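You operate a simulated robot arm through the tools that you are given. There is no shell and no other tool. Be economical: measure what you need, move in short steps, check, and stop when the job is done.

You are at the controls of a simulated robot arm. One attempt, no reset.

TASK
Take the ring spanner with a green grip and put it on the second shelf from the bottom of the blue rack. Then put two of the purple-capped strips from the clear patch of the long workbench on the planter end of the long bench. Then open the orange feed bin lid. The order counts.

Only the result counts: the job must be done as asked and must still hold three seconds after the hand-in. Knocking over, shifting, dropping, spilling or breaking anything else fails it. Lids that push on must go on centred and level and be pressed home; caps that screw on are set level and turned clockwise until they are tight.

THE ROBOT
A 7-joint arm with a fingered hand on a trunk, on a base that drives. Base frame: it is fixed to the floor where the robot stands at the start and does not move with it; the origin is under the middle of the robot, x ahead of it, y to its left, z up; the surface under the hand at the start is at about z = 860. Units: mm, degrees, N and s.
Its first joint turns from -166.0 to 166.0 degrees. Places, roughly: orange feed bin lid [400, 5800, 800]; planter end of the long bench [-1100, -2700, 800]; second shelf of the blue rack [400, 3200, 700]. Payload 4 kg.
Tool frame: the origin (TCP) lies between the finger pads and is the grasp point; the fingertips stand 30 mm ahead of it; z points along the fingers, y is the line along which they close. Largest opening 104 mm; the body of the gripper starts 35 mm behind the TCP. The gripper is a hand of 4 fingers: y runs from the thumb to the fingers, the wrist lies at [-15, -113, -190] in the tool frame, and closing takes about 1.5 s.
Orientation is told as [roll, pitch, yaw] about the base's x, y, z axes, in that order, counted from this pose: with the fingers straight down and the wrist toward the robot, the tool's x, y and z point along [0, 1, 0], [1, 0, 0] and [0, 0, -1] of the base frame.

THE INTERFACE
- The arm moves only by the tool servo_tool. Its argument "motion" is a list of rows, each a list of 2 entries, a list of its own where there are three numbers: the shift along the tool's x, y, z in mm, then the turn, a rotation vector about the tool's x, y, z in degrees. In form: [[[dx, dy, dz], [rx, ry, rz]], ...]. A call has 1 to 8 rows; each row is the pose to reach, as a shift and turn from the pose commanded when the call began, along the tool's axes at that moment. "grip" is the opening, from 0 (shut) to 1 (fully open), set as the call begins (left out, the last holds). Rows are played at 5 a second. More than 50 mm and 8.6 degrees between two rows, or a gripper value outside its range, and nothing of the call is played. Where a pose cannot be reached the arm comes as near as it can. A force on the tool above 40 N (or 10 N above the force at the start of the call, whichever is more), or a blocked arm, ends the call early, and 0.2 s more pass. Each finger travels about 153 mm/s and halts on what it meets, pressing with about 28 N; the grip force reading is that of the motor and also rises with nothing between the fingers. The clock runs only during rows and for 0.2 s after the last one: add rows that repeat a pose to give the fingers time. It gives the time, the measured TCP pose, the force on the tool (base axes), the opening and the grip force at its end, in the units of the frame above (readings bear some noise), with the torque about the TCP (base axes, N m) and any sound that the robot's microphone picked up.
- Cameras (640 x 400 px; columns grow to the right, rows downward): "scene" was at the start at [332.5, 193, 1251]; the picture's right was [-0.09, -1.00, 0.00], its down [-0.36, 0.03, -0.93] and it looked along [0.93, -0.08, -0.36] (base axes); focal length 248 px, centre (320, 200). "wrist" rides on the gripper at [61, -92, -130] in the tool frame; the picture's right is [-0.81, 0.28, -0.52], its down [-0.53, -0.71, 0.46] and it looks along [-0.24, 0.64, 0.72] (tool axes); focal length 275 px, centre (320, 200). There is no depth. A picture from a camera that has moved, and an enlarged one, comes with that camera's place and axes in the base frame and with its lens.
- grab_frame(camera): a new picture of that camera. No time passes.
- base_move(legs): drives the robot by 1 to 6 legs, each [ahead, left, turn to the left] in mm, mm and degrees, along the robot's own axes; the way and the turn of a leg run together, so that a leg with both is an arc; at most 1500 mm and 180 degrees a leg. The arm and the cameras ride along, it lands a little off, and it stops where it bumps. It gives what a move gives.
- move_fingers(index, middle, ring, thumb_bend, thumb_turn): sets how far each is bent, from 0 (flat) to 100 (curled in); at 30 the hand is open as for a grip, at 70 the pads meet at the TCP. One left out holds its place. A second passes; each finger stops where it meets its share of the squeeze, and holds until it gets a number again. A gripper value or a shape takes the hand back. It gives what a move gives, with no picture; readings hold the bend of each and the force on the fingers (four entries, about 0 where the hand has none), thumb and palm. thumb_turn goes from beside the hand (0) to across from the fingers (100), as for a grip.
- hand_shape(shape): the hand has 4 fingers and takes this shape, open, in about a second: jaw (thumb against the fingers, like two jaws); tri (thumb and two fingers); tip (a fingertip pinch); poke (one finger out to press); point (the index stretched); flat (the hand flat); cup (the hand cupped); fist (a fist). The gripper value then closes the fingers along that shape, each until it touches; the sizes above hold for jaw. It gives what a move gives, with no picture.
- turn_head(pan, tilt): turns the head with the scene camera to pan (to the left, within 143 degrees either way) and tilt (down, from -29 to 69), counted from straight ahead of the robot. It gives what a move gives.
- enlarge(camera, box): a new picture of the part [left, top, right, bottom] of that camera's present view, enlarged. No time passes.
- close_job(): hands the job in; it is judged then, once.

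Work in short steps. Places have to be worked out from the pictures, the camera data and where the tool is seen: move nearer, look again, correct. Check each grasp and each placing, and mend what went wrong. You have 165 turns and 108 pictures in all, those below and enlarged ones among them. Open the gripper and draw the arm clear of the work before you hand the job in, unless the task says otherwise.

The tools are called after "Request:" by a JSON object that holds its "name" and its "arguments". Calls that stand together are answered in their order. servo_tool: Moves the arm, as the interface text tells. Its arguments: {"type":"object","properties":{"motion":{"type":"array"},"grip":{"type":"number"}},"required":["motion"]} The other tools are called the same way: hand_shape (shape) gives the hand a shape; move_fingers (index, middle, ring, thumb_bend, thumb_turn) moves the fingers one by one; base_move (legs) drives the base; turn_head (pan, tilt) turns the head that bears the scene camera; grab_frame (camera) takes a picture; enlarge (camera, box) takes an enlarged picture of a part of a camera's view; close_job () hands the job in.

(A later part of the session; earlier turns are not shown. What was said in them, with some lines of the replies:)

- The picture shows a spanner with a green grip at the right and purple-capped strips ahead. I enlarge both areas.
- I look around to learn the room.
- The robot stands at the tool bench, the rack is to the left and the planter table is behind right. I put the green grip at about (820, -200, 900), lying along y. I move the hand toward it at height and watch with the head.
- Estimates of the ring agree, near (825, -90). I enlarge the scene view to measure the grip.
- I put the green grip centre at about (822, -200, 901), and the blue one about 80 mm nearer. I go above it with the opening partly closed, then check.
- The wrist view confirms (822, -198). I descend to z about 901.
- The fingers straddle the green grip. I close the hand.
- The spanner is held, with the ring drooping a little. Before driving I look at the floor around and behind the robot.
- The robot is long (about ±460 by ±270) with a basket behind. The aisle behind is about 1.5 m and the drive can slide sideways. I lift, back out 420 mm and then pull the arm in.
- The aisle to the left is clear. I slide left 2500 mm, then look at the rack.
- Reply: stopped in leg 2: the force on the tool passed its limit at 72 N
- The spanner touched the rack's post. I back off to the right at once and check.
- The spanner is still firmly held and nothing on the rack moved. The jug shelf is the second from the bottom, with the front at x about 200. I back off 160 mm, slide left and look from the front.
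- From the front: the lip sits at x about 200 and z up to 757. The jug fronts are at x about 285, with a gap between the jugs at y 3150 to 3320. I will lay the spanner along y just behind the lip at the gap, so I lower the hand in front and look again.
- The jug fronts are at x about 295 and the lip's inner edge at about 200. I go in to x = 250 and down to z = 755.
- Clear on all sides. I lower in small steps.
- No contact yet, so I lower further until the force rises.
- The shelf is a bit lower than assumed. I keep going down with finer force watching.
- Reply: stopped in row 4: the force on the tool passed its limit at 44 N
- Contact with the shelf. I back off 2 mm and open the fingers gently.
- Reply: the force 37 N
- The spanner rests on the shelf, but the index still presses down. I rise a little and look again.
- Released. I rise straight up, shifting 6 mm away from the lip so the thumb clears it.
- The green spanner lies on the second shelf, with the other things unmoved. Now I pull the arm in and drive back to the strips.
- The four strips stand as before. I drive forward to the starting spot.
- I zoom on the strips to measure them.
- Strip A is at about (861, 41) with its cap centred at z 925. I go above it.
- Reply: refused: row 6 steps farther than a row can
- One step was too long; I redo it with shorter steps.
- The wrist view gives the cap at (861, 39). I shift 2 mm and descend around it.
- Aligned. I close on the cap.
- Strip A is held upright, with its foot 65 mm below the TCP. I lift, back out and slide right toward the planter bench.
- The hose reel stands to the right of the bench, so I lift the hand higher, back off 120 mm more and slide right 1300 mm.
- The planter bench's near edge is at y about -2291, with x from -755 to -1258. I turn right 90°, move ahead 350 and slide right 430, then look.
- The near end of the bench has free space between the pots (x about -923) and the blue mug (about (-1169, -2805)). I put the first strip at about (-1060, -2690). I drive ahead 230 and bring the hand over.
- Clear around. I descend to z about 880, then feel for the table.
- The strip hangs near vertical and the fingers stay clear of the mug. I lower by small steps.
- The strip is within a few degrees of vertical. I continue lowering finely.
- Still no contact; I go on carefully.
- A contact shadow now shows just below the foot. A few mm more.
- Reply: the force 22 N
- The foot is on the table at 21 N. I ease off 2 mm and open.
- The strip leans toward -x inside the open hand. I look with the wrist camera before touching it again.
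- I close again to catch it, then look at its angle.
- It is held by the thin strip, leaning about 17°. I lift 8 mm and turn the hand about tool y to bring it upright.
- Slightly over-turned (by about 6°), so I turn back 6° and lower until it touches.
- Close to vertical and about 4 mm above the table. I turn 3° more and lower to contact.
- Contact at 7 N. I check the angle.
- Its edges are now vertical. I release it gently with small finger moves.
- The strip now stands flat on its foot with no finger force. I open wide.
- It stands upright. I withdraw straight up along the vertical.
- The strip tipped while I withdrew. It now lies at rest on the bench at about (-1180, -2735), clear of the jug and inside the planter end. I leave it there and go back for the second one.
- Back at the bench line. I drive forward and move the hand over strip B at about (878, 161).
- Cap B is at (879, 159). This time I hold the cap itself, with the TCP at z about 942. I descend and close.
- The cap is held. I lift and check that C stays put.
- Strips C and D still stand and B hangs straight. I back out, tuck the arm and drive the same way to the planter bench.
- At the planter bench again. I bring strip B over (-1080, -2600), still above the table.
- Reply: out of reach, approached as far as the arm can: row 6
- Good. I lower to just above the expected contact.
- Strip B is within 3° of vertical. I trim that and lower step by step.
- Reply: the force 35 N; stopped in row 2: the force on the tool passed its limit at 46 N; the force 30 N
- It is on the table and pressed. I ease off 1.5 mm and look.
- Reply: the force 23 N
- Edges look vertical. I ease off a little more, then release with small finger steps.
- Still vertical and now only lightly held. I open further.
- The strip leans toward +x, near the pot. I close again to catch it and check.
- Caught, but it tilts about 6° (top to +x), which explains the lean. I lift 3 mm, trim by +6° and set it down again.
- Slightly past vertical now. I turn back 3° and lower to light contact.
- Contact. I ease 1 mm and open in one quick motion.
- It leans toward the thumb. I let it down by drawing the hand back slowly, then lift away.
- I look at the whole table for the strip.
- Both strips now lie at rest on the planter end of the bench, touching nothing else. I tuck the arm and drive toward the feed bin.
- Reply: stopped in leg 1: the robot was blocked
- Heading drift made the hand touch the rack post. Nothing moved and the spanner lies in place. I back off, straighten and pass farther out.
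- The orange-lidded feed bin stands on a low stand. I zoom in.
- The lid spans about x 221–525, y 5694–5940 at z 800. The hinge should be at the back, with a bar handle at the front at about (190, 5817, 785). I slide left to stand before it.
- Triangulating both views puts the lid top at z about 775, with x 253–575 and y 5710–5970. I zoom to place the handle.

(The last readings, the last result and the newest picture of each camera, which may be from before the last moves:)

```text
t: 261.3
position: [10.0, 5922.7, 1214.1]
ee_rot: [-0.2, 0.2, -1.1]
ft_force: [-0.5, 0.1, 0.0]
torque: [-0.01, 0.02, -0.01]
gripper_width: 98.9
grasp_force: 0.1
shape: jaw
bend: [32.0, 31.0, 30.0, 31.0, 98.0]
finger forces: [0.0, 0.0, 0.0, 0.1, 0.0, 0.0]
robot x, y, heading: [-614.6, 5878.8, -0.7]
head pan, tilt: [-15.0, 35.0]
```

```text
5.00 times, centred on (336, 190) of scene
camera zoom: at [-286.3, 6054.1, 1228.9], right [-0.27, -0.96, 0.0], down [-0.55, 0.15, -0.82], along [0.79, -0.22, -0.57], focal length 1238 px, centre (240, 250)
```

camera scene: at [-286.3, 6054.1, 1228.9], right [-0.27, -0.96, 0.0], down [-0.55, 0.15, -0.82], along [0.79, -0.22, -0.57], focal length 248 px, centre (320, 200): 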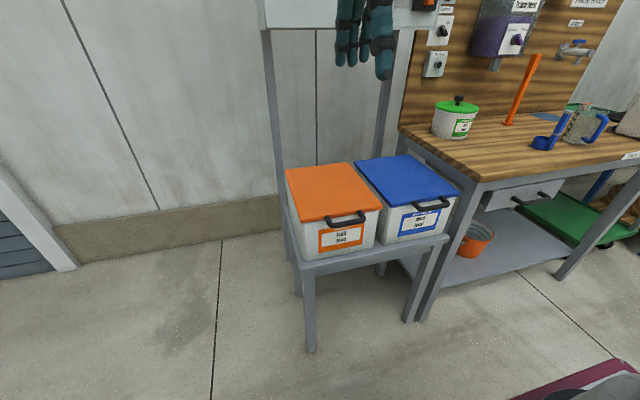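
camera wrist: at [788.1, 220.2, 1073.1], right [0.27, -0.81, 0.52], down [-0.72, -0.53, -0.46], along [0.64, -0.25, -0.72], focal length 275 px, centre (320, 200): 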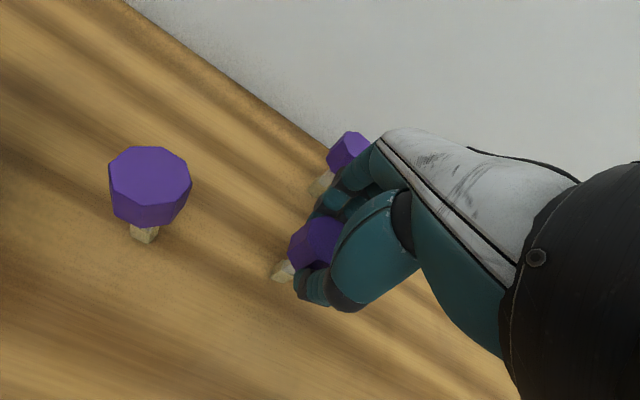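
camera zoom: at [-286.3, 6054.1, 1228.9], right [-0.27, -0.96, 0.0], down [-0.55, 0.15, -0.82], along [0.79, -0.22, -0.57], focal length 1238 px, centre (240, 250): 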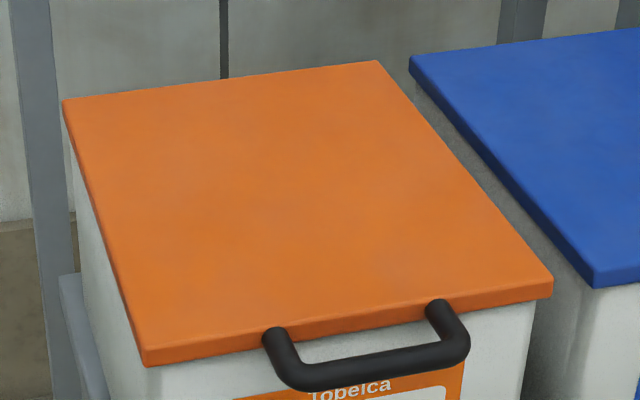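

The handle bar is at about (221, 5830, 765), spanning y 5777–5881. I will grip it from the front with the hand level. First I tilt the hand forward in free air and see whether the pose is reachable.

Request:
{"name": "servo_tool", "arguments": {"motion": [[[-12, 5, 25], [-7.5, 0, 0]], [[-24, 10, 50], [-15, 0, 0]], [[-36, 15, 75], [-22.5, 0, 0]], [[-48, 20, 100], [-30, 0, 0]], [[-60, 25, 125], [-37.5, 0, 0]], [[-72, 30, 150], [-45, 0, 0]], [[-84, 35, 175], [-52.5, 0, 0]], [[-93, 40, 200], [-60, 0, 0]]], "grip": 0.6}}

Request:
{"name": "servo_tool", "arguments": {"motion": [[[0, -25, 20], [-3, 0, 0]], [[0, -50, 40], [-6, 0, 0]], [[0, -75, 60], [-9, 0, 0]], [[0, -100, 80], [-12, 0, 0]], [[0, -125, 100], [-15, 0, 0]], [[0, -150, 120], [-18, 0, 0]], [[0, -175, 138], [-20, 0, 0]], [[0, -197, 155], [-20, 0, 0]]]}}

Request:
{"name": "grab_frame", "arguments": {"camera": "scene"}}

```text
t: 263.3
position: [172.9, 5860.5, 1007.4]
ee_rot: [21.3, -58.4, -22.5]
ft_force: [-0.9, 0.4, -0.5]
torque: [-0.02, -0.01, -0.05]
gripper_width: 62.3
grasp_force: 0.0
shape: jaw
bend: [29.0, 41.0, 37.0, 65.0, 100.0]
finger forces: [0.1, 0.0, 0.0, 0.0, 0.0, 0.0]
out of reach, approached as far as the arm can: row 4, 5, 6, 7, 8
robot x, y, heading: [-610.6, 5876.1, -0.6]
head pan, tilt: [-15.0, 35.0]
stopped in row 8: the arm was blocked; the commanded pose is now the measured one
```

```text
t: 265.1
position: [333.4, 5960.7, 805.1]
ee_rot: [43.1, -75.6, -48.4]
ft_force: [-15.8, -2.3, 33.9]
torque: [-0.34, 3.24, 0.19]
gripper_width: 62.0
grasp_force: 0.0
shape: jaw
bend: [29.0, 41.0, 37.0, 65.0, 99.0]
finger forces: [0.0, 0.1, 0.0, 0.0, 1.5, 33.4]
out of reach, approached as far as the arm can: row 1, 2, 3, 4, 5, 6, 7, 8
robot x, y, heading: [-615.5, 5875.7, -0.5]
head pan, tilt: [-15.0, 35.0]
```

```text
19 pictures are left
camera scene: at [-287.6, 6053.7, 1229.3], right [-0.27, -0.96, 0.0], down [-0.55, 0.15, -0.82], along [0.79, -0.22, -0.57], focal length 248 px, centre (320, 200)
```

scene: 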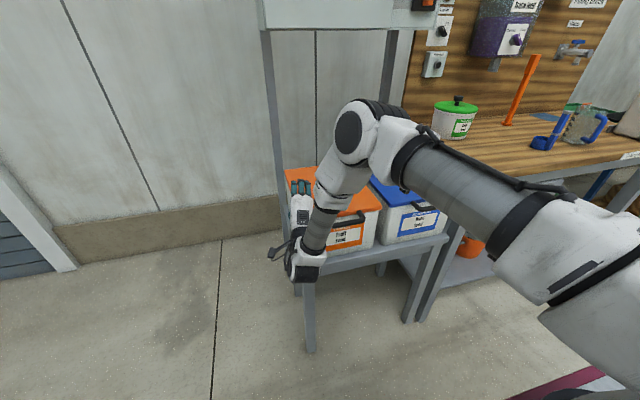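

The arm could not hold that pose, twisted and came to rest on the lid. I lift straight up first.

Request:
{"name": "servo_tool", "arguments": {"motion": [[[3, 19, -4], [0, 0, 0]], [[7, 39, -7], [0, 0, 0]], [[10, 58, -11], [0, 0, 0]], [[15, 87, -16], [0, 0, 0]], [[20, 116, -22], [0, 0, 0]], [[26, 150, -28], [0, 0, 0]]]}}

```text
t: 266.5
position: [330.9, 5955.2, 952.1]
ee_rot: [48.6, -75.3, -51.9]
ft_force: [0.1, 0.0, -0.5]
torque: [-0.02, -0.05, 0.01]
gripper_width: 62.2
grasp_force: 0.0
shape: jaw
bend: [29.0, 41.0, 37.0, 65.0, 100.0]
finger forces: [0.0, 0.0, 0.0, 0.1, 0.1, 0.0]
out of reach, approached as far as the arm can: row 1, 2, 3
robot x, y, heading: [-611.4, 5880.1, -0.6]
head pan, tilt: [-15.0, 35.0]
```

Clear of the lid. The hand in fact points forward; only its reach was wrong. I back the base off 200 mm and shift right 125 mm, so the hand stands in front of the handle.

Request:
{"name": "base_move", "arguments": {"legs": [[-210, 0, 0], [0, -125, 0.6]]}}

Request:
{"name": "servo_tool", "arguments": {"motion": [[[-4, -25, 4], [0, 0, -3]], [[-8, -50, 8], [0, 0, -6]], [[-12, -75, 13], [0, 0, -9]], [[-16, -100, 17], [0, 0, -11]], [[-20, -120, 20], [0, 0, -11]]]}}

Request:
{"name": "grab_frame", "arguments": {"camera": "scene"}}

```text
t: 269.0
position: [121.0, 5840.9, 952.7]
ee_rot: [48.8, -75.3, -51.4]
ft_force: [-0.4, 0.1, -0.1]
torque: [0.0, 0.0, 0.01]
gripper_width: 62.4
grasp_force: 0.0
shape: jaw
bend: [29.0, 41.0, 37.0, 65.0, 100.0]
finger forces: [0.1, 0.0, 0.0, 0.0, 0.1, 0.0]
robot x, y, heading: [-823.2, 5753.7, -0.0]
head pan, tilt: [-15.0, 35.0]
```

```text
t: 270.2
position: [119.3, 5844.8, 829.2]
ee_rot: [0.6, -80.5, -2.3]
ft_force: [0.1, 0.8, 0.1]
torque: [-0.01, 0.01, 0.02]
gripper_width: 62.3
grasp_force: 0.0
shape: jaw
bend: [29.0, 41.0, 37.0, 65.0, 100.0]
finger forces: [0.0, 0.1, 0.1, 0.0, 0.0, 0.0]
robot x, y, heading: [-826.0, 5759.8, 0.1]
head pan, tilt: [-15.0, 35.0]
```

```text
18 pictures are left
camera scene: at [-497.4, 5934.2, 1228.9], right [-0.26, -0.97, 0.0], down [-0.55, 0.15, -0.82], along [0.79, -0.21, -0.57], focal length 248 px, centre (320, 200)
```

scene: 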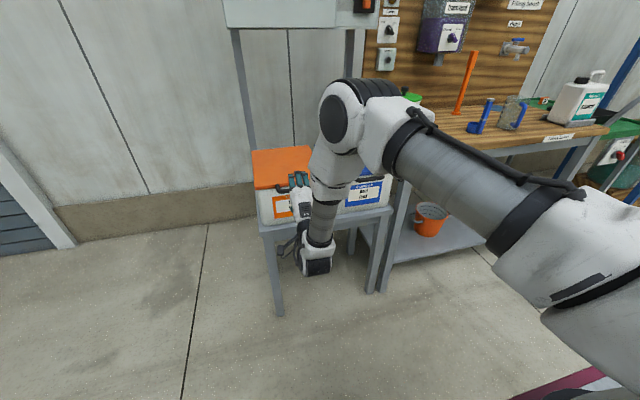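

Now the pose is clean (pitch -80, level). I lower to the bar's height and look with the wrist camera.

Request:
{"name": "servo_tool", "arguments": {"motion": [[[-5, -20, 3], [0, 0, 0]], [[-10, -40, 7], [0, 0, 0]], [[-14, -62, 10], [0, 0, 0]], [[-14, -62, 10], [0, 0, 0]]]}}

Request:
{"name": "grab_frame", "arguments": {"camera": "wrist"}}

Request:
{"name": "enlarge", "arguments": {"camera": "scene", "box": [230, 130, 390, 230]}}

```text
t: 271.2
position: [117.8, 5841.8, 769.0]
ee_rot: [-1.1, -80.3, -1.3]
ft_force: [-0.7, 0.4, 0.7]
torque: [-0.01, 0.0, -0.04]
gripper_width: 62.5
grasp_force: 0.0
shape: jaw
bend: [29.0, 41.0, 37.0, 65.0, 100.0]
finger forces: [0.1, 0.0, 0.1, 0.1, 0.0, 0.1]
out of reach, approached as far as the arm can: row 2, 3, 4
robot x, y, heading: [-821.6, 5755.6, 0.1]
head pan, tilt: [-15.0, 35.0]
```

```text
17 pictures are left
camera wrist: at [-22.8, 5909.2, 699.8], right [-0.5, -0.79, 0.36], down [0.31, -0.55, -0.78], along [0.81, -0.28, 0.51], focal length 275 px, centre (320, 200)
```

wrist: 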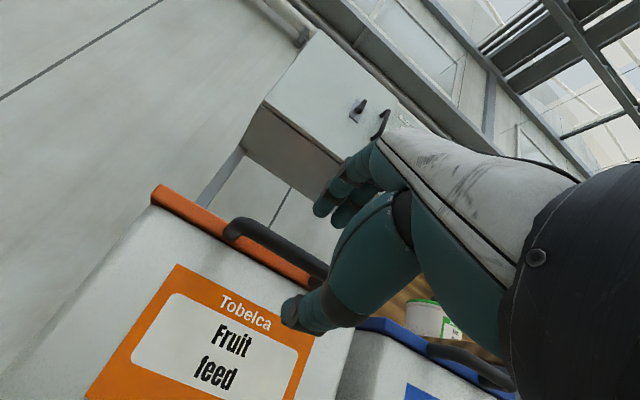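

```text
4.00 times, centred on (310, 180) of scene
camera zoom: at [-497.3, 5934.3, 1228.8], right [-0.26, -0.97, 0.0], down [-0.55, 0.15, -0.82], along [0.79, -0.21, -0.57], focal length 990 px, centre (360, 280)
```

zoom: 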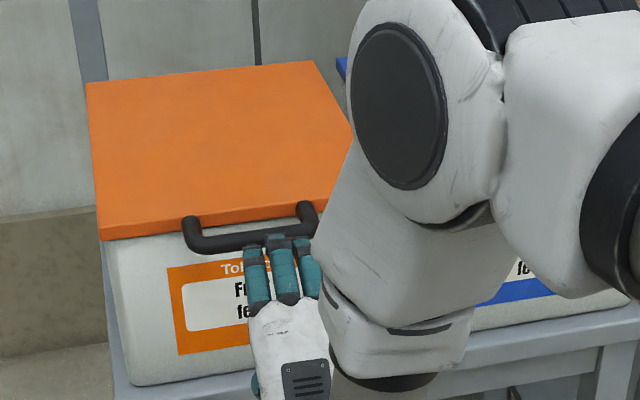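

The bar is at z about 772 and the open hand straddles that height. I drive the base forward 100 mm so the hand encloses the bar.

Request:
{"name": "base_move", "arguments": {"legs": [[98, 0, 0]]}}

Request:
{"name": "grab_frame", "arguments": {"camera": "wrist"}}

Request:
{"name": "enlarge", "arguments": {"camera": "scene", "box": [210, 140, 370, 240]}}

```text
t: 272.4
position: [215.2, 5841.8, 768.1]
ee_rot: [-1.0, -80.3, -1.3]
ft_force: [0.6, 0.5, 0.4]
torque: [-0.03, -0.03, -0.01]
gripper_width: 62.4
grasp_force: 0.0
shape: jaw
bend: [29.0, 41.0, 37.0, 65.0, 100.0]
finger forces: [0.0, 0.0, 0.0, 0.0, 0.0, 0.0]
robot x, y, heading: [-726.1, 5755.8, -0.2]
head pan, tilt: [-15.0, 35.0]
```

```text
15 pictures are left
camera wrist: at [74.4, 5908.5, 699.9], right [-0.5, -0.79, 0.36], down [0.31, -0.55, -0.78], along [0.81, -0.28, 0.51], focal length 275 px, centre (320, 200)
```

wrist: 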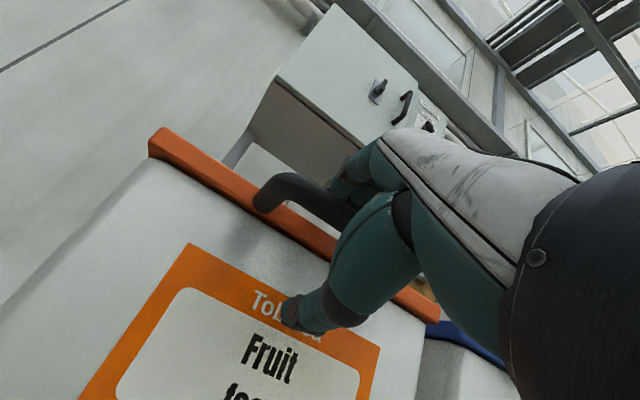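

```text
4.00 times, centred on (290, 190) of scene
camera zoom: at [-400.1, 5934.0, 1228.8], right [-0.26, -0.97, 0.0], down [-0.55, 0.15, -0.82], along [0.79, -0.21, -0.57], focal length 990 px, centre (440, 240)
```

zoom: 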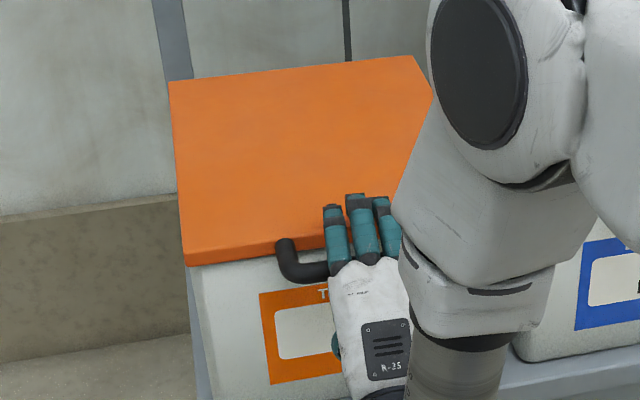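

The bar lies between the fingers and thumb, at z about 777. I shift 8 mm back and 6 mm up, then close to a loose cage around the bar.

Request:
{"name": "servo_tool", "arguments": {"motion": [[[0, 4.6, -8.9], [0, 0, 0]], [[0, 4.6, -8.9], [0, 0, 0]], [[0, 4.6, -8.9], [0, 0, 0]]]}}

Request:
{"name": "servo_tool", "arguments": {"motion": [[[0, 0, 0], [0, 0, 0]], [[0, 0, 0], [0, 0, 0]], [[0, 0, 0], [0, 0, 0]], [[0, 0, 0], [0, 0, 0]], [[0, 0, 0], [0, 0, 0]], [[0, 0, 0], [0, 0, 0]]], "grip": 0.2}}

Request:
{"name": "grab_frame", "arguments": {"camera": "wrist"}}

```text
t: 273.2
position: [209.0, 5842.8, 775.1]
ee_rot: [-1.4, -80.2, -0.9]
ft_force: [0.7, -0.2, -0.7]
torque: [-0.01, -0.03, 0.0]
gripper_width: 62.2
grasp_force: 0.1
shape: jaw
bend: [29.0, 41.0, 37.0, 65.0, 100.0]
finger forces: [0.0, 0.0, 0.0, 0.0, 0.0, 0.0]
robot x, y, heading: [-727.5, 5757.5, -0.1]
head pan, tilt: [-15.0, 35.0]
```

```text
t: 274.6
position: [209.9, 5842.1, 774.3]
ee_rot: [-1.3, -80.2, -1.2]
ft_force: [-3.7, 1.7, 4.7]
torque: [0.0, -0.2, 0.01]
gripper_width: 21.3
grasp_force: 0.0
shape: jaw
bend: [73.0, 57.0, 57.0, 74.0, 100.0]
finger forces: [2.9, 3.3, 0.0, 0.1, 0.1, 0.0]
robot x, y, heading: [-728.7, 5752.5, -0.0]
head pan, tilt: [-15.0, 35.0]
```

```text
13 pictures are left
camera wrist: at [68.8, 5909.8, 706.8], right [-0.5, -0.79, 0.36], down [0.3, -0.55, -0.78], along [0.81, -0.28, 0.51], focal length 275 px, centre (320, 200)
```

wrist: 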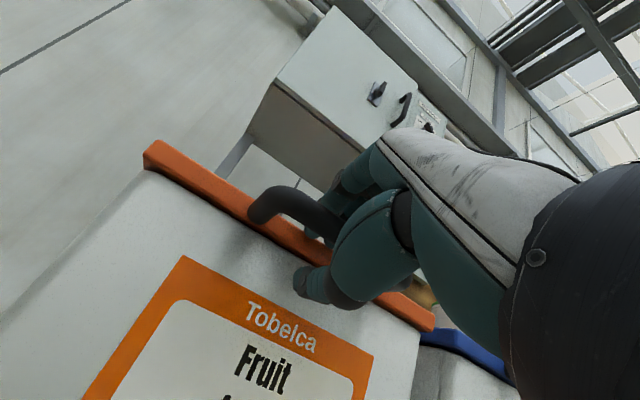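

Thumb is under the bar and the fingers are over it. I lift 30 mm as a trial.

Request:
{"name": "servo_tool", "arguments": {"motion": [[[0, 10, -1.5], [0, 0, 0]], [[0, 20, -3], [0, 0, 0]], [[0, 30, -4], [0, 0, 0]], [[0, 30, -4], [0, 0, 0]]]}}

Request:
{"name": "enlarge", "arguments": {"camera": "scene", "box": [210, 140, 370, 240]}}

```text
t: 275.6
position: [207.7, 5841.3, 804.4]
ee_rot: [-1.0, -80.3, -1.4]
ft_force: [-0.2, 0.4, -1.6]
torque: [0.01, 0.0, 0.02]
gripper_width: 21.6
grasp_force: 0.0
shape: jaw
bend: [73.0, 59.0, 57.0, 73.0, 100.0]
finger forces: [0.0, 0.0, 0.1, 0.0, 2.1, 0.0]
robot x, y, heading: [-725.8, 5757.2, 0.0]
head pan, tilt: [-15.0, 35.0]
```

```text
4.00 times, centred on (290, 190) of scene
camera zoom: at [-400.0, 5934.0, 1228.8], right [-0.26, -0.97, 0.0], down [-0.55, 0.15, -0.82], along [0.79, -0.21, -0.57], focal length 990 px, centre (440, 240)
```

zoom: 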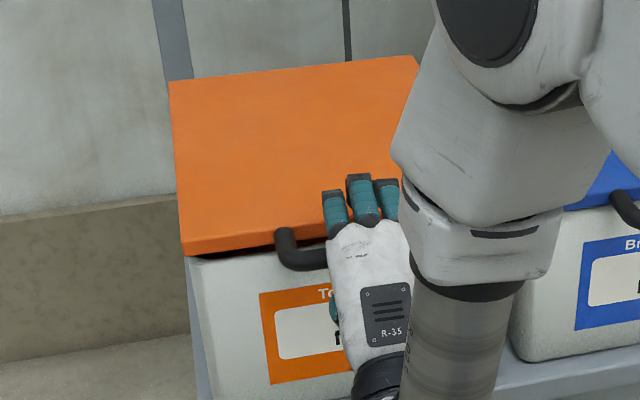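

The lid is rising with very little load. I follow the arc about the rear hinge up to about 36°.

Request:
{"name": "servo_tool", "arguments": {"motion": [[[0, 24.7, -1.2], [0, 0, 0]], [[0, 49.7, -0.3], [0, 0, 0]], [[0, 73.9, 1.6], [0, 0, 0]], [[0, 98.4, 5.6], [0, 0, 0]], [[0, 122.7, 11.6], [0, 0, 0]], [[0, 146.2, 18.7], [0, 0, 0]], [[0, 169.1, 28], [0, 0, 0]], [[0, 185.6, 35.3], [0, 0, 0]]]}}

Request:
{"name": "enlarge", "arguments": {"camera": "scene", "box": [190, 100, 382, 220]}}

```text
t: 277.4
position: [274.2, 5840.3, 983.1]
ee_rot: [-1.0, -80.4, -1.4]
ft_force: [-8.4, 0.8, 3.5]
torque: [0.05, 0.11, 0.08]
gripper_width: 21.1
grasp_force: 0.1
shape: jaw
bend: [73.0, 59.0, 57.0, 78.0, 100.0]
finger forces: [0.1, 0.0, 0.0, 0.0, 9.3, 0.0]
robot x, y, heading: [-723.9, 5755.7, 0.3]
head pan, tilt: [-15.0, 35.0]
```

```text
3.33 times, centred on (286, 160) of scene
camera zoom: at [-400.5, 5934.0, 1229.0], right [-0.26, -0.97, 0.0], down [-0.55, 0.15, -0.82], along [0.79, -0.21, -0.57], focal length 825 px, centre (433, 333)
```

zoom: 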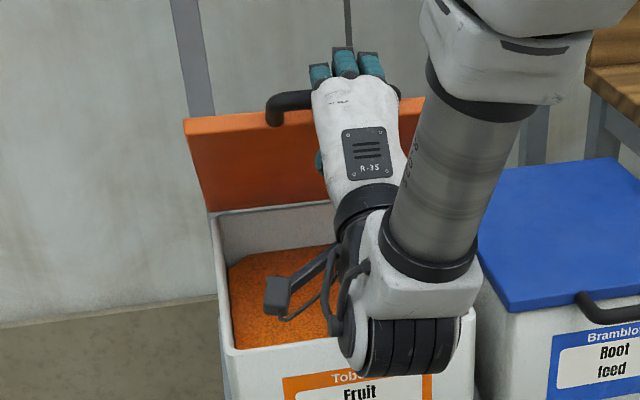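

The lid is open about 40° and the interior shows. I continue along the arc a bit, watching for reach limits.

Request:
{"name": "servo_tool", "arguments": {"motion": [[[0, 11, 5.5], [0, 0, 0]], [[0, 21.7, 11.5], [0, 0, 0]], [[0, 32, 18], [0, 0, 0]], [[0, 42.8, 25.2], [0, 0, 0]]]}}

```text
t: 278.4
position: [306.2, 5839.0, 1021.3]
ee_rot: [-1.0, -80.3, -1.4]
ft_force: [-6.2, -0.1, 4.1]
torque: [0.0, 0.04, 0.05]
gripper_width: 21.0
grasp_force: 0.1
shape: jaw
bend: [73.0, 59.0, 57.0, 78.0, 100.0]
finger forces: [0.0, 0.0, 0.1, 0.1, 6.6, 0.0]
robot x, y, heading: [-727.8, 5754.8, 0.0]
head pan, tilt: [-15.0, 35.0]
```

Reach is fine. I carry on toward 62°.

Request:
{"name": "servo_tool", "arguments": {"motion": [[[0, 14.6, 11], [0, 0, 0]], [[0, 29.2, 22.4], [0, 0, 0]], [[0, 43, 35], [0, 0, 0]], [[0, 56.4, 48.2], [0, 0, 0]], [[0, 69, 62], [0, 0, 0]], [[0, 80.6, 76.6], [0, 0, 0]]]}}

Request:
{"name": "enlarge", "arguments": {"camera": "scene", "box": [190, 80, 382, 200]}}

```text
t: 279.8
position: [395.5, 5834.4, 1087.5]
ee_rot: [-1.0, -80.4, -1.3]
ft_force: [-0.6, -0.2, -1.4]
torque: [-0.02, 0.02, 0.0]
gripper_width: 21.0
grasp_force: 0.0
shape: jaw
bend: [73.0, 59.0, 57.0, 74.0, 100.0]
finger forces: [0.0, 0.0, 0.0, 0.0, 1.1, 0.1]
robot x, y, heading: [-724.2, 5755.7, -0.0]
head pan, tilt: [-15.0, 35.0]
```

```text
3.33 times, centred on (286, 140) of scene
camera zoom: at [-400.1, 5934.0, 1228.8], right [-0.26, -0.97, 0.0], down [-0.55, 0.15, -0.82], along [0.79, -0.21, -0.57], focal length 825 px, centre (433, 400)
```

zoom: 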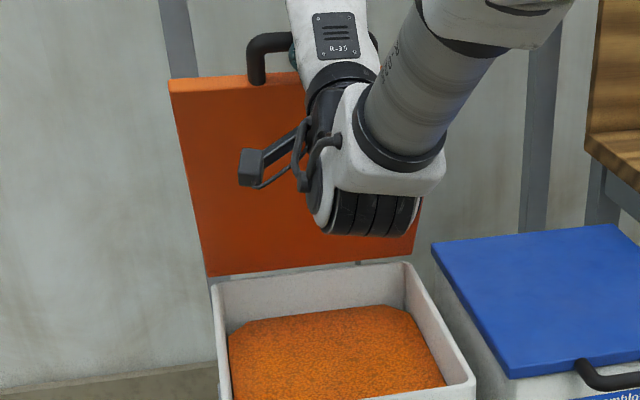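

The lid is about 70° up. I move a little further with the arm and then push on with the base in small steps.

Request:
{"name": "servo_tool", "arguments": {"motion": [[[0, 9, 13], [0, 0, 0]], [[0, 17.5, 25.4], [0, 0, 0]], [[0, 25, 38], [0, 0, 0]], [[0, 32, 52], [0, 0, 0]]]}}

Request:
{"name": "base_move", "arguments": {"legs": [[40, 0, 0]]}}

Request:
{"name": "enlarge", "arguments": {"camera": "scene", "box": [190, 60, 382, 180]}}

```text
t: 280.8
position: [451.5, 5833.0, 1109.3]
ee_rot: [-0.9, -80.3, -1.4]
ft_force: [-0.8, 0.8, -0.3]
torque: [0.0, -0.02, 0.03]
gripper_width: 20.9
grasp_force: 0.1
shape: jaw
bend: [73.0, 59.0, 57.0, 74.0, 100.0]
finger forces: [0.0, 0.0, 0.1, 0.1, 0.9, 0.0]
robot x, y, heading: [-727.2, 5756.9, -0.3]
head pan, tilt: [-15.0, 35.0]
```

```text
t: 281.6
position: [490.3, 5832.3, 1113.7]
ee_rot: [-0.6, -80.8, -1.8]
ft_force: [-8.2, 0.9, 24.9]
torque: [0.1, 1.12, 0.03]
gripper_width: 17.2
grasp_force: 0.1
shape: jaw
bend: [73.0, 59.0, 57.0, 74.0, 100.0]
finger forces: [0.1, 0.1, 0.0, 0.0, 26.3, 0.0]
robot x, y, heading: [-689.7, 5756.9, -0.3]
head pan, tilt: [-15.0, 35.0]
```

```text
3.33 times, centred on (286, 120) of scene
camera zoom: at [-361.4, 5933.9, 1229.3], right [-0.26, -0.97, 0.0], down [-0.55, 0.15, -0.82], along [0.79, -0.21, -0.57], focal length 825 px, centre (433, 467)
```

zoom: 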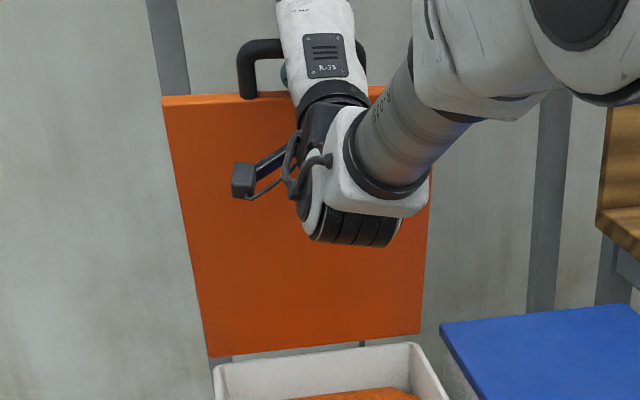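

The lid is nearly upright and the thumb now presses down on its edge (25 N upward on the hand). I raise 6 mm, then nudge further.

Request:
{"name": "servo_tool", "arguments": {"motion": [[[0, 3, -0.5], [0, 0, 0]], [[0, 6, -1], [0, 0, 0]], [[0, 6, -1], [0, 0, 0]]]}}

Request:
{"name": "base_move", "arguments": {"legs": [[30, 0, 0]]}}

```text
t: 282.4
position: [491.0, 5831.4, 1116.6]
ee_rot: [-0.7, -80.6, -1.7]
ft_force: [-0.5, -0.1, 0.5]
torque: [-0.01, 0.04, 0.03]
gripper_width: 20.8
grasp_force: 0.0
shape: jaw
bend: [73.0, 59.0, 57.0, 74.0, 100.0]
finger forces: [0.0, 0.0, 0.0, 0.1, 1.4, 0.1]
robot x, y, heading: [-684.3, 5754.4, 0.1]
head pan, tilt: [-15.0, 35.0]
```

```text
t: 283.3
position: [519.9, 5832.7, 1120.5]
ee_rot: [-0.3, -80.9, -2.1]
ft_force: [-4.5, 0.1, 22.8]
torque: [0.08, 0.91, 0.0]
gripper_width: 17.5
grasp_force: 0.0
shape: jaw
bend: [73.0, 59.0, 57.0, 74.0, 100.0]
finger forces: [0.0, 0.0, 0.0, 0.0, 22.4, 0.0]
robot x, y, heading: [-653.6, 5755.2, 0.1]
head pan, tilt: [-15.0, 35.0]
```

The edge still rises, so the lid is at about 82°. I repeat the raise and nudge.

Request:
{"name": "servo_tool", "arguments": {"motion": [[[0, 4, -0.5], [0, 0, 0]], [[0, 8, -1], [0, 0, 0]], [[0, 8, -1], [0, 0, 0]]]}}

Request:
{"name": "base_move", "arguments": {"legs": [[40, 0, 0]]}}

Request:
{"name": "enlarge", "arguments": {"camera": "scene", "box": [190, 40, 382, 160]}}

```text
t: 284.1
position: [521.9, 5833.0, 1126.7]
ee_rot: [-0.4, -80.6, -2.0]
ft_force: [-0.3, 0.2, -2.3]
torque: [-0.04, -0.13, 0.02]
gripper_width: 21.0
grasp_force: 0.0
shape: jaw
bend: [73.0, 59.0, 57.0, 74.0, 100.0]
finger forces: [0.0, 0.0, 0.1, 0.0, 2.3, 0.0]
robot x, y, heading: [-655.5, 5757.7, 0.2]
head pan, tilt: [-15.0, 35.0]
```

```text
t: 285.0
position: [561.6, 5833.7, 1129.8]
ee_rot: [-0.1, -80.8, -2.2]
ft_force: [-0.7, 0.2, 6.9]
torque: [0.02, 0.29, 0.0]
gripper_width: 20.0
grasp_force: 0.1
shape: jaw
bend: [73.0, 59.0, 57.0, 74.0, 100.0]
finger forces: [0.0, 0.1, 0.0, 0.0, 7.6, 0.0]
robot x, y, heading: [-616.4, 5757.3, 0.0]
head pan, tilt: [-15.0, 35.0]
```

```text
3.33 times, centred on (286, 100) of scene
camera zoom: at [-289.8, 5934.1, 1228.9], right [-0.26, -0.97, 0.0], down [-0.55, 0.15, -0.82], along [0.79, -0.21, -0.57], focal length 825 px, centre (433, 533)
```

zoom: 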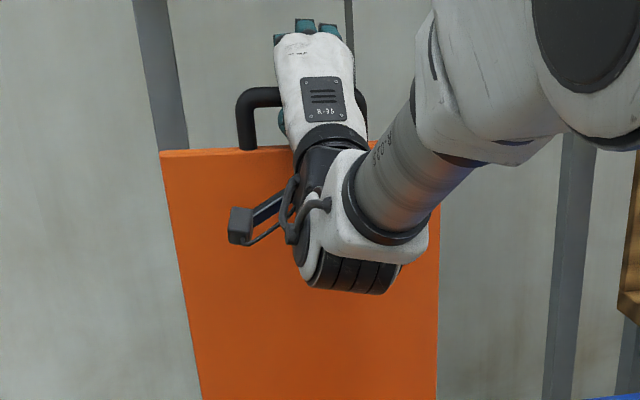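

About vertical now. I push on 40 mm more.

Request:
{"name": "base_move", "arguments": {"legs": [[40, 0, 0]]}}

Request:
{"name": "base_move", "arguments": {"legs": [[25, 0, 0]]}}

```text
t: 285.8
position: [601.6, 5833.1, 1128.7]
ee_rot: [-0.2, -81.0, -2.2]
ft_force: [0.6, -1.3, 7.5]
torque: [0.0, 0.23, 0.02]
gripper_width: 19.6
grasp_force: 0.0
shape: jaw
bend: [73.0, 59.0, 57.0, 74.0, 100.0]
finger forces: [0.0, 0.0, 0.0, 0.0, 6.8, 0.1]
robot x, y, heading: [-574.9, 5755.6, 0.1]
head pan, tilt: [-15.0, 35.0]
```

```text
t: 286.6
position: [626.7, 5833.4, 1130.1]
ee_rot: [-0.2, -80.9, -2.0]
ft_force: [-0.4, -0.7, -1.7]
torque: [0.02, 0.02, 0.02]
gripper_width: 20.9
grasp_force: 0.0
shape: jaw
bend: [73.0, 59.0, 57.0, 74.0, 100.0]
finger forces: [0.0, 0.0, 0.0, 0.0, 0.5, 0.0]
robot x, y, heading: [-548.7, 5757.0, 0.1]
head pan, tilt: [-15.0, 35.0]
```

The lid is past vertical (about 98°). I push a little more and look.

Request:
{"name": "base_move", "arguments": {"legs": [[30, 0, 0]]}}

Request:
{"name": "grab_frame", "arguments": {"camera": "scene"}}

```text
t: 287.5
position: [658.3, 5832.5, 1128.9]
ee_rot: [-0.3, -80.9, -2.1]
ft_force: [-0.2, 0.0, 0.0]
torque: [-0.03, 0.0, -0.04]
gripper_width: 20.7
grasp_force: 0.1
shape: jaw
bend: [73.0, 59.0, 57.0, 74.0, 100.0]
finger forces: [0.0, 0.0, 0.1, 0.0, 0.0, 0.0]
robot x, y, heading: [-520.0, 5759.9, -0.1]
head pan, tilt: [-15.0, 35.0]
```

```text
7 pictures are left
camera scene: at [-194.0, 5934.0, 1228.8], right [-0.26, -0.97, 0.0], down [-0.55, 0.15, -0.82], along [0.79, -0.21, -0.57], focal length 248 px, centre (320, 200)
```

scene: 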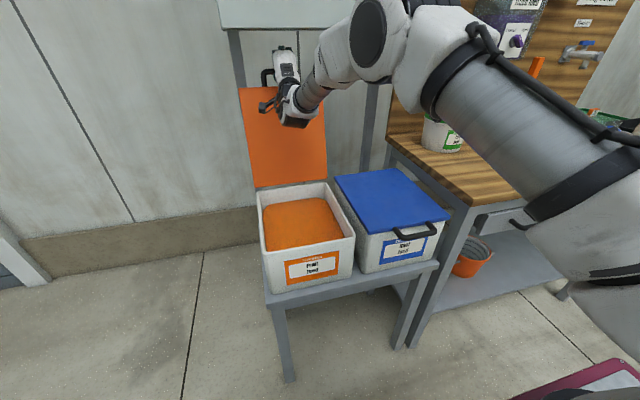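

The lid stands open and is no longer loading the hand. I open the fingers above the bar, straighten the thumb a bit and draw back slowly.

Request:
{"name": "move_fingers", "arguments": {"index": 30, "middle": 30, "ring": 30}}

Request:
{"name": "move_fingers", "arguments": {"thumb_bend": 58}}

Request:
{"name": "enlarge", "arguments": {"camera": "scene", "box": [220, 30, 348, 110]}}

```text
t: 288.5
position: [657.7, 5833.8, 1128.5]
ee_rot: [-0.3, -80.9, -2.1]
ft_force: [0.5, 0.5, 0.1]
torque: [0.01, -0.01, 0.01]
gripper_width: 62.1
grasp_force: 0.1
shape: fingers
bend: [30.0, 30.0, 30.0, 74.0, 100.0]
finger forces: [0.0, 0.1, 0.0, 0.0, 0.0, 0.0]
robot x, y, heading: [-520.2, 5757.4, 0.0]
head pan, tilt: [-15.0, 35.0]
```

```text
t: 289.5
position: [657.4, 5833.4, 1129.0]
ee_rot: [-0.3, -80.9, -2.2]
ft_force: [0.0, -0.4, -0.3]
torque: [-0.01, -0.02, -0.01]
gripper_width: 68.0
grasp_force: 0.1
shape: fingers
bend: [30.0, 30.0, 30.0, 57.0, 100.0]
finger forces: [0.0, 0.0, 0.0, 0.0, 0.0, 0.1]
robot x, y, heading: [-523.6, 5753.2, -0.3]
head pan, tilt: [-15.0, 35.0]
```

```text
5.00 times, centred on (284, 70) of scene
camera zoom: at [-194.0, 5934.0, 1228.8], right [-0.26, -0.97, 0.0], down [-0.55, 0.15, -0.82], along [0.79, -0.21, -0.57], focal length 1238 px, centre (500, 850)
```

zoom: 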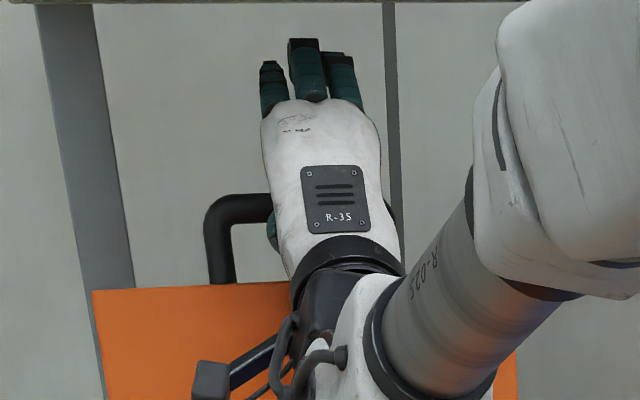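

The lid rests at about 97° without touching the hand; the hand slid forward through the handle. I draw back 36 mm with the thumb nearly as before, and look.

Request:
{"name": "move_fingers", "arguments": {"thumb_bend": 64}}

Request:
{"name": "servo_tool", "arguments": {"motion": [[[0, -2, -6], [0, 0, 0]], [[0, -4, -12], [0, 0, 0]], [[0, -6, -18], [0, 0, 0]], [[0, -8, -24], [0, 0, 0]], [[0, -9, -30], [0, 0, 0]], [[0, -10, -36], [0, 0, 0]]]}}

Request:
{"name": "enlarge", "arguments": {"camera": "scene", "box": [220, 30, 348, 110]}}

```text
t: 290.5
position: [656.7, 5833.6, 1128.0]
ee_rot: [-0.4, -80.9, -2.1]
ft_force: [-0.2, -0.7, -2.9]
torque: [-0.03, -0.08, 0.0]
gripper_width: 61.3
grasp_force: 1.8
shape: fingers
bend: [30.0, 30.0, 30.0, 63.0, 100.0]
finger forces: [0.0, 0.0, 0.0, 0.1, 2.8, 0.0]
robot x, y, heading: [-516.9, 5756.2, -0.1]
head pan, tilt: [-15.0, 35.0]
```

```text
t: 291.9
position: [620.6, 5835.8, 1124.6]
ee_rot: [-0.2, -80.9, -2.1]
ft_force: [-0.1, -0.5, -0.9]
torque: [-0.01, -0.01, 0.0]
gripper_width: 59.9
grasp_force: 0.3
shape: fingers
bend: [30.0, 30.0, 30.0, 64.0, 100.0]
finger forces: [0.0, 0.1, 0.1, 0.0, 0.7, 0.0]
robot x, y, heading: [-518.0, 5757.3, -0.0]
head pan, tilt: [-15.0, 35.0]
```

```text
5.00 times, centred on (284, 70) of scene
camera zoom: at [-194.0, 5934.0, 1228.8], right [-0.26, -0.97, 0.0], down [-0.55, 0.15, -0.82], along [0.79, -0.21, -0.57], focal length 1238 px, centre (500, 850)
```

zoom: 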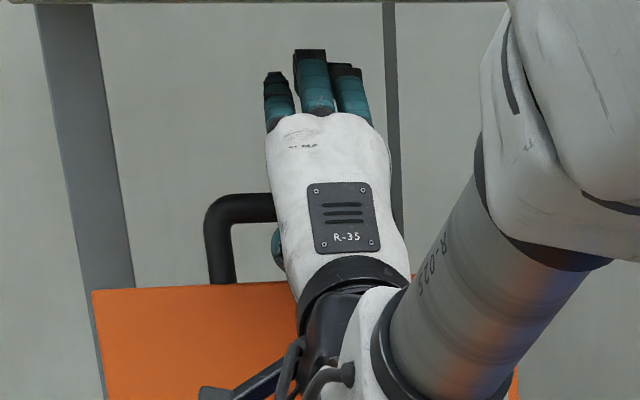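

The lid did not move (the bar is at the same pixel). I straighten the thumb slightly and draw back 45 mm more.

Request:
{"name": "move_fingers", "arguments": {"thumb_bend": 55}}

Request:
{"name": "servo_tool", "arguments": {"motion": [[[0, -1, -7], [0, 0, 0]], [[0, -2, -14], [0, 0, 0]], [[0, -3, -21], [0, 0, 0]], [[0, -4, -28], [0, 0, 0]], [[0, -5, -36], [0, 0, 0]], [[0, -6, -45], [0, 0, 0]]]}}

Request:
{"name": "enlarge", "arguments": {"camera": "scene", "box": [220, 30, 348, 110]}}

```text
t: 292.9
position: [620.2, 5834.8, 1125.2]
ee_rot: [-0.4, -80.9, -2.1]
ft_force: [0.2, 0.3, 0.6]
torque: [-0.01, -0.01, 0.02]
gripper_width: 70.6
grasp_force: 0.1
shape: fingers
bend: [30.0, 30.0, 30.0, 55.0, 100.0]
finger forces: [0.1, 0.0, 0.0, 0.0, 0.1, 0.0]
robot x, y, heading: [-518.2, 5754.9, 0.1]
head pan, tilt: [-15.0, 35.0]
```

```text
t: 294.3
position: [575.2, 5836.3, 1126.9]
ee_rot: [-0.2, -80.9, -2.1]
ft_force: [0.7, -0.2, 0.5]
torque: [0.0, 0.0, -0.02]
gripper_width: 70.4
grasp_force: 0.0
shape: fingers
bend: [30.0, 30.0, 30.0, 55.0, 100.0]
finger forces: [0.0, 0.0, 0.1, 0.0, 0.0, 0.0]
robot x, y, heading: [-518.3, 5753.6, 0.2]
head pan, tilt: [-15.0, 35.0]
```

```text
5.00 times, centred on (284, 70) of scene
camera zoom: at [-194.0, 5934.0, 1228.8], right [-0.26, -0.97, 0.0], down [-0.55, 0.15, -0.82], along [0.79, -0.21, -0.57], focal length 1238 px, centre (500, 850)
```

zoom: 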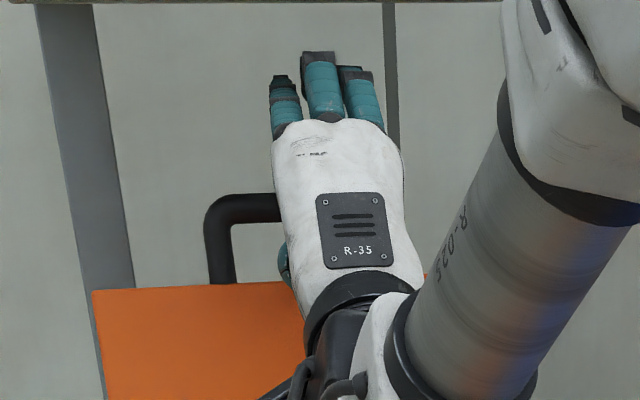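

No contact and the lid holds. I withdraw 50 mm more with the arm, then back the base away.

Request:
{"name": "servo_tool", "arguments": {"motion": [[[0, -1, -8], [0, 0, 0]], [[0, -3, -18], [0, 0, 0]], [[0, -5, -28], [0, 0, 0]], [[0, -7, -40], [0, 0, 0]], [[0, -8, -50], [0, 0, 0]]]}}

Request:
{"name": "base_move", "arguments": {"legs": [[-150, 0, 0], [-250, 0, 0]]}}

Request:
{"name": "grab_frame", "arguments": {"camera": "scene"}}

```text
t: 295.5
position: [524.7, 5837.8, 1125.8]
ee_rot: [-0.3, -80.9, -1.9]
ft_force: [0.5, 0.4, 0.0]
torque: [0.02, 0.0, 0.0]
gripper_width: 70.4
grasp_force: 0.2
shape: fingers
bend: [30.0, 30.0, 30.0, 55.0, 100.0]
finger forces: [0.0, 0.0, 0.0, 0.0, 0.1, 0.0]
robot x, y, heading: [-517.5, 5754.3, 0.1]
head pan, tilt: [-15.0, 35.0]
```

```text
t: 298.3
position: [125.2, 5840.6, 1125.8]
ee_rot: [-0.3, -81.0, -1.9]
ft_force: [0.0, -0.2, 0.1]
torque: [-0.03, 0.05, -0.03]
gripper_width: 70.5
grasp_force: 0.1
shape: fingers
bend: [30.0, 30.0, 30.0, 55.0, 100.0]
finger forces: [0.0, 0.0, 0.1, 0.0, 0.0, 0.0]
robot x, y, heading: [-921.0, 5756.8, -0.0]
head pan, tilt: [-15.0, 35.0]
```

```text
3 pictures are left
camera scene: at [-593.1, 5934.7, 1228.8], right [-0.26, -0.97, 0.0], down [-0.55, 0.15, -0.82], along [0.79, -0.21, -0.57], focal length 248 px, centre (320, 200)
```

scene: 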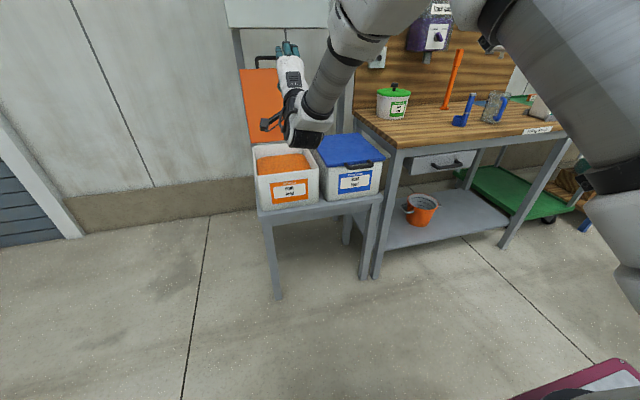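

The lid stays open on its own, the hand is open and well clear, and nothing else near the bin has moved. I hand the job in.

Request:
{"name": "close_job", "arguments": {}}

```text
The job is handed in.
```

I finished all three parts in order and handed the job in, but both strips tipped over as I released them.

- **Spanner:** the green-gripped ring spanner (75) lies on the second shelf from the bottom of the blue rack.
- **Strips:** two purple-capped strips are on the planter end of the long bench, lying on their sides and touching nothing else. I did not manage to leave either one standing.
- **Feed bin:** the orange lid is open past vertical, and it stayed there after I backed the hand clear.

The robot bumped the rack post twice while driving, and the hand once rested on the bin lid at about 34 N. I saw nothing fall or shift in the pictures I took afterwards.
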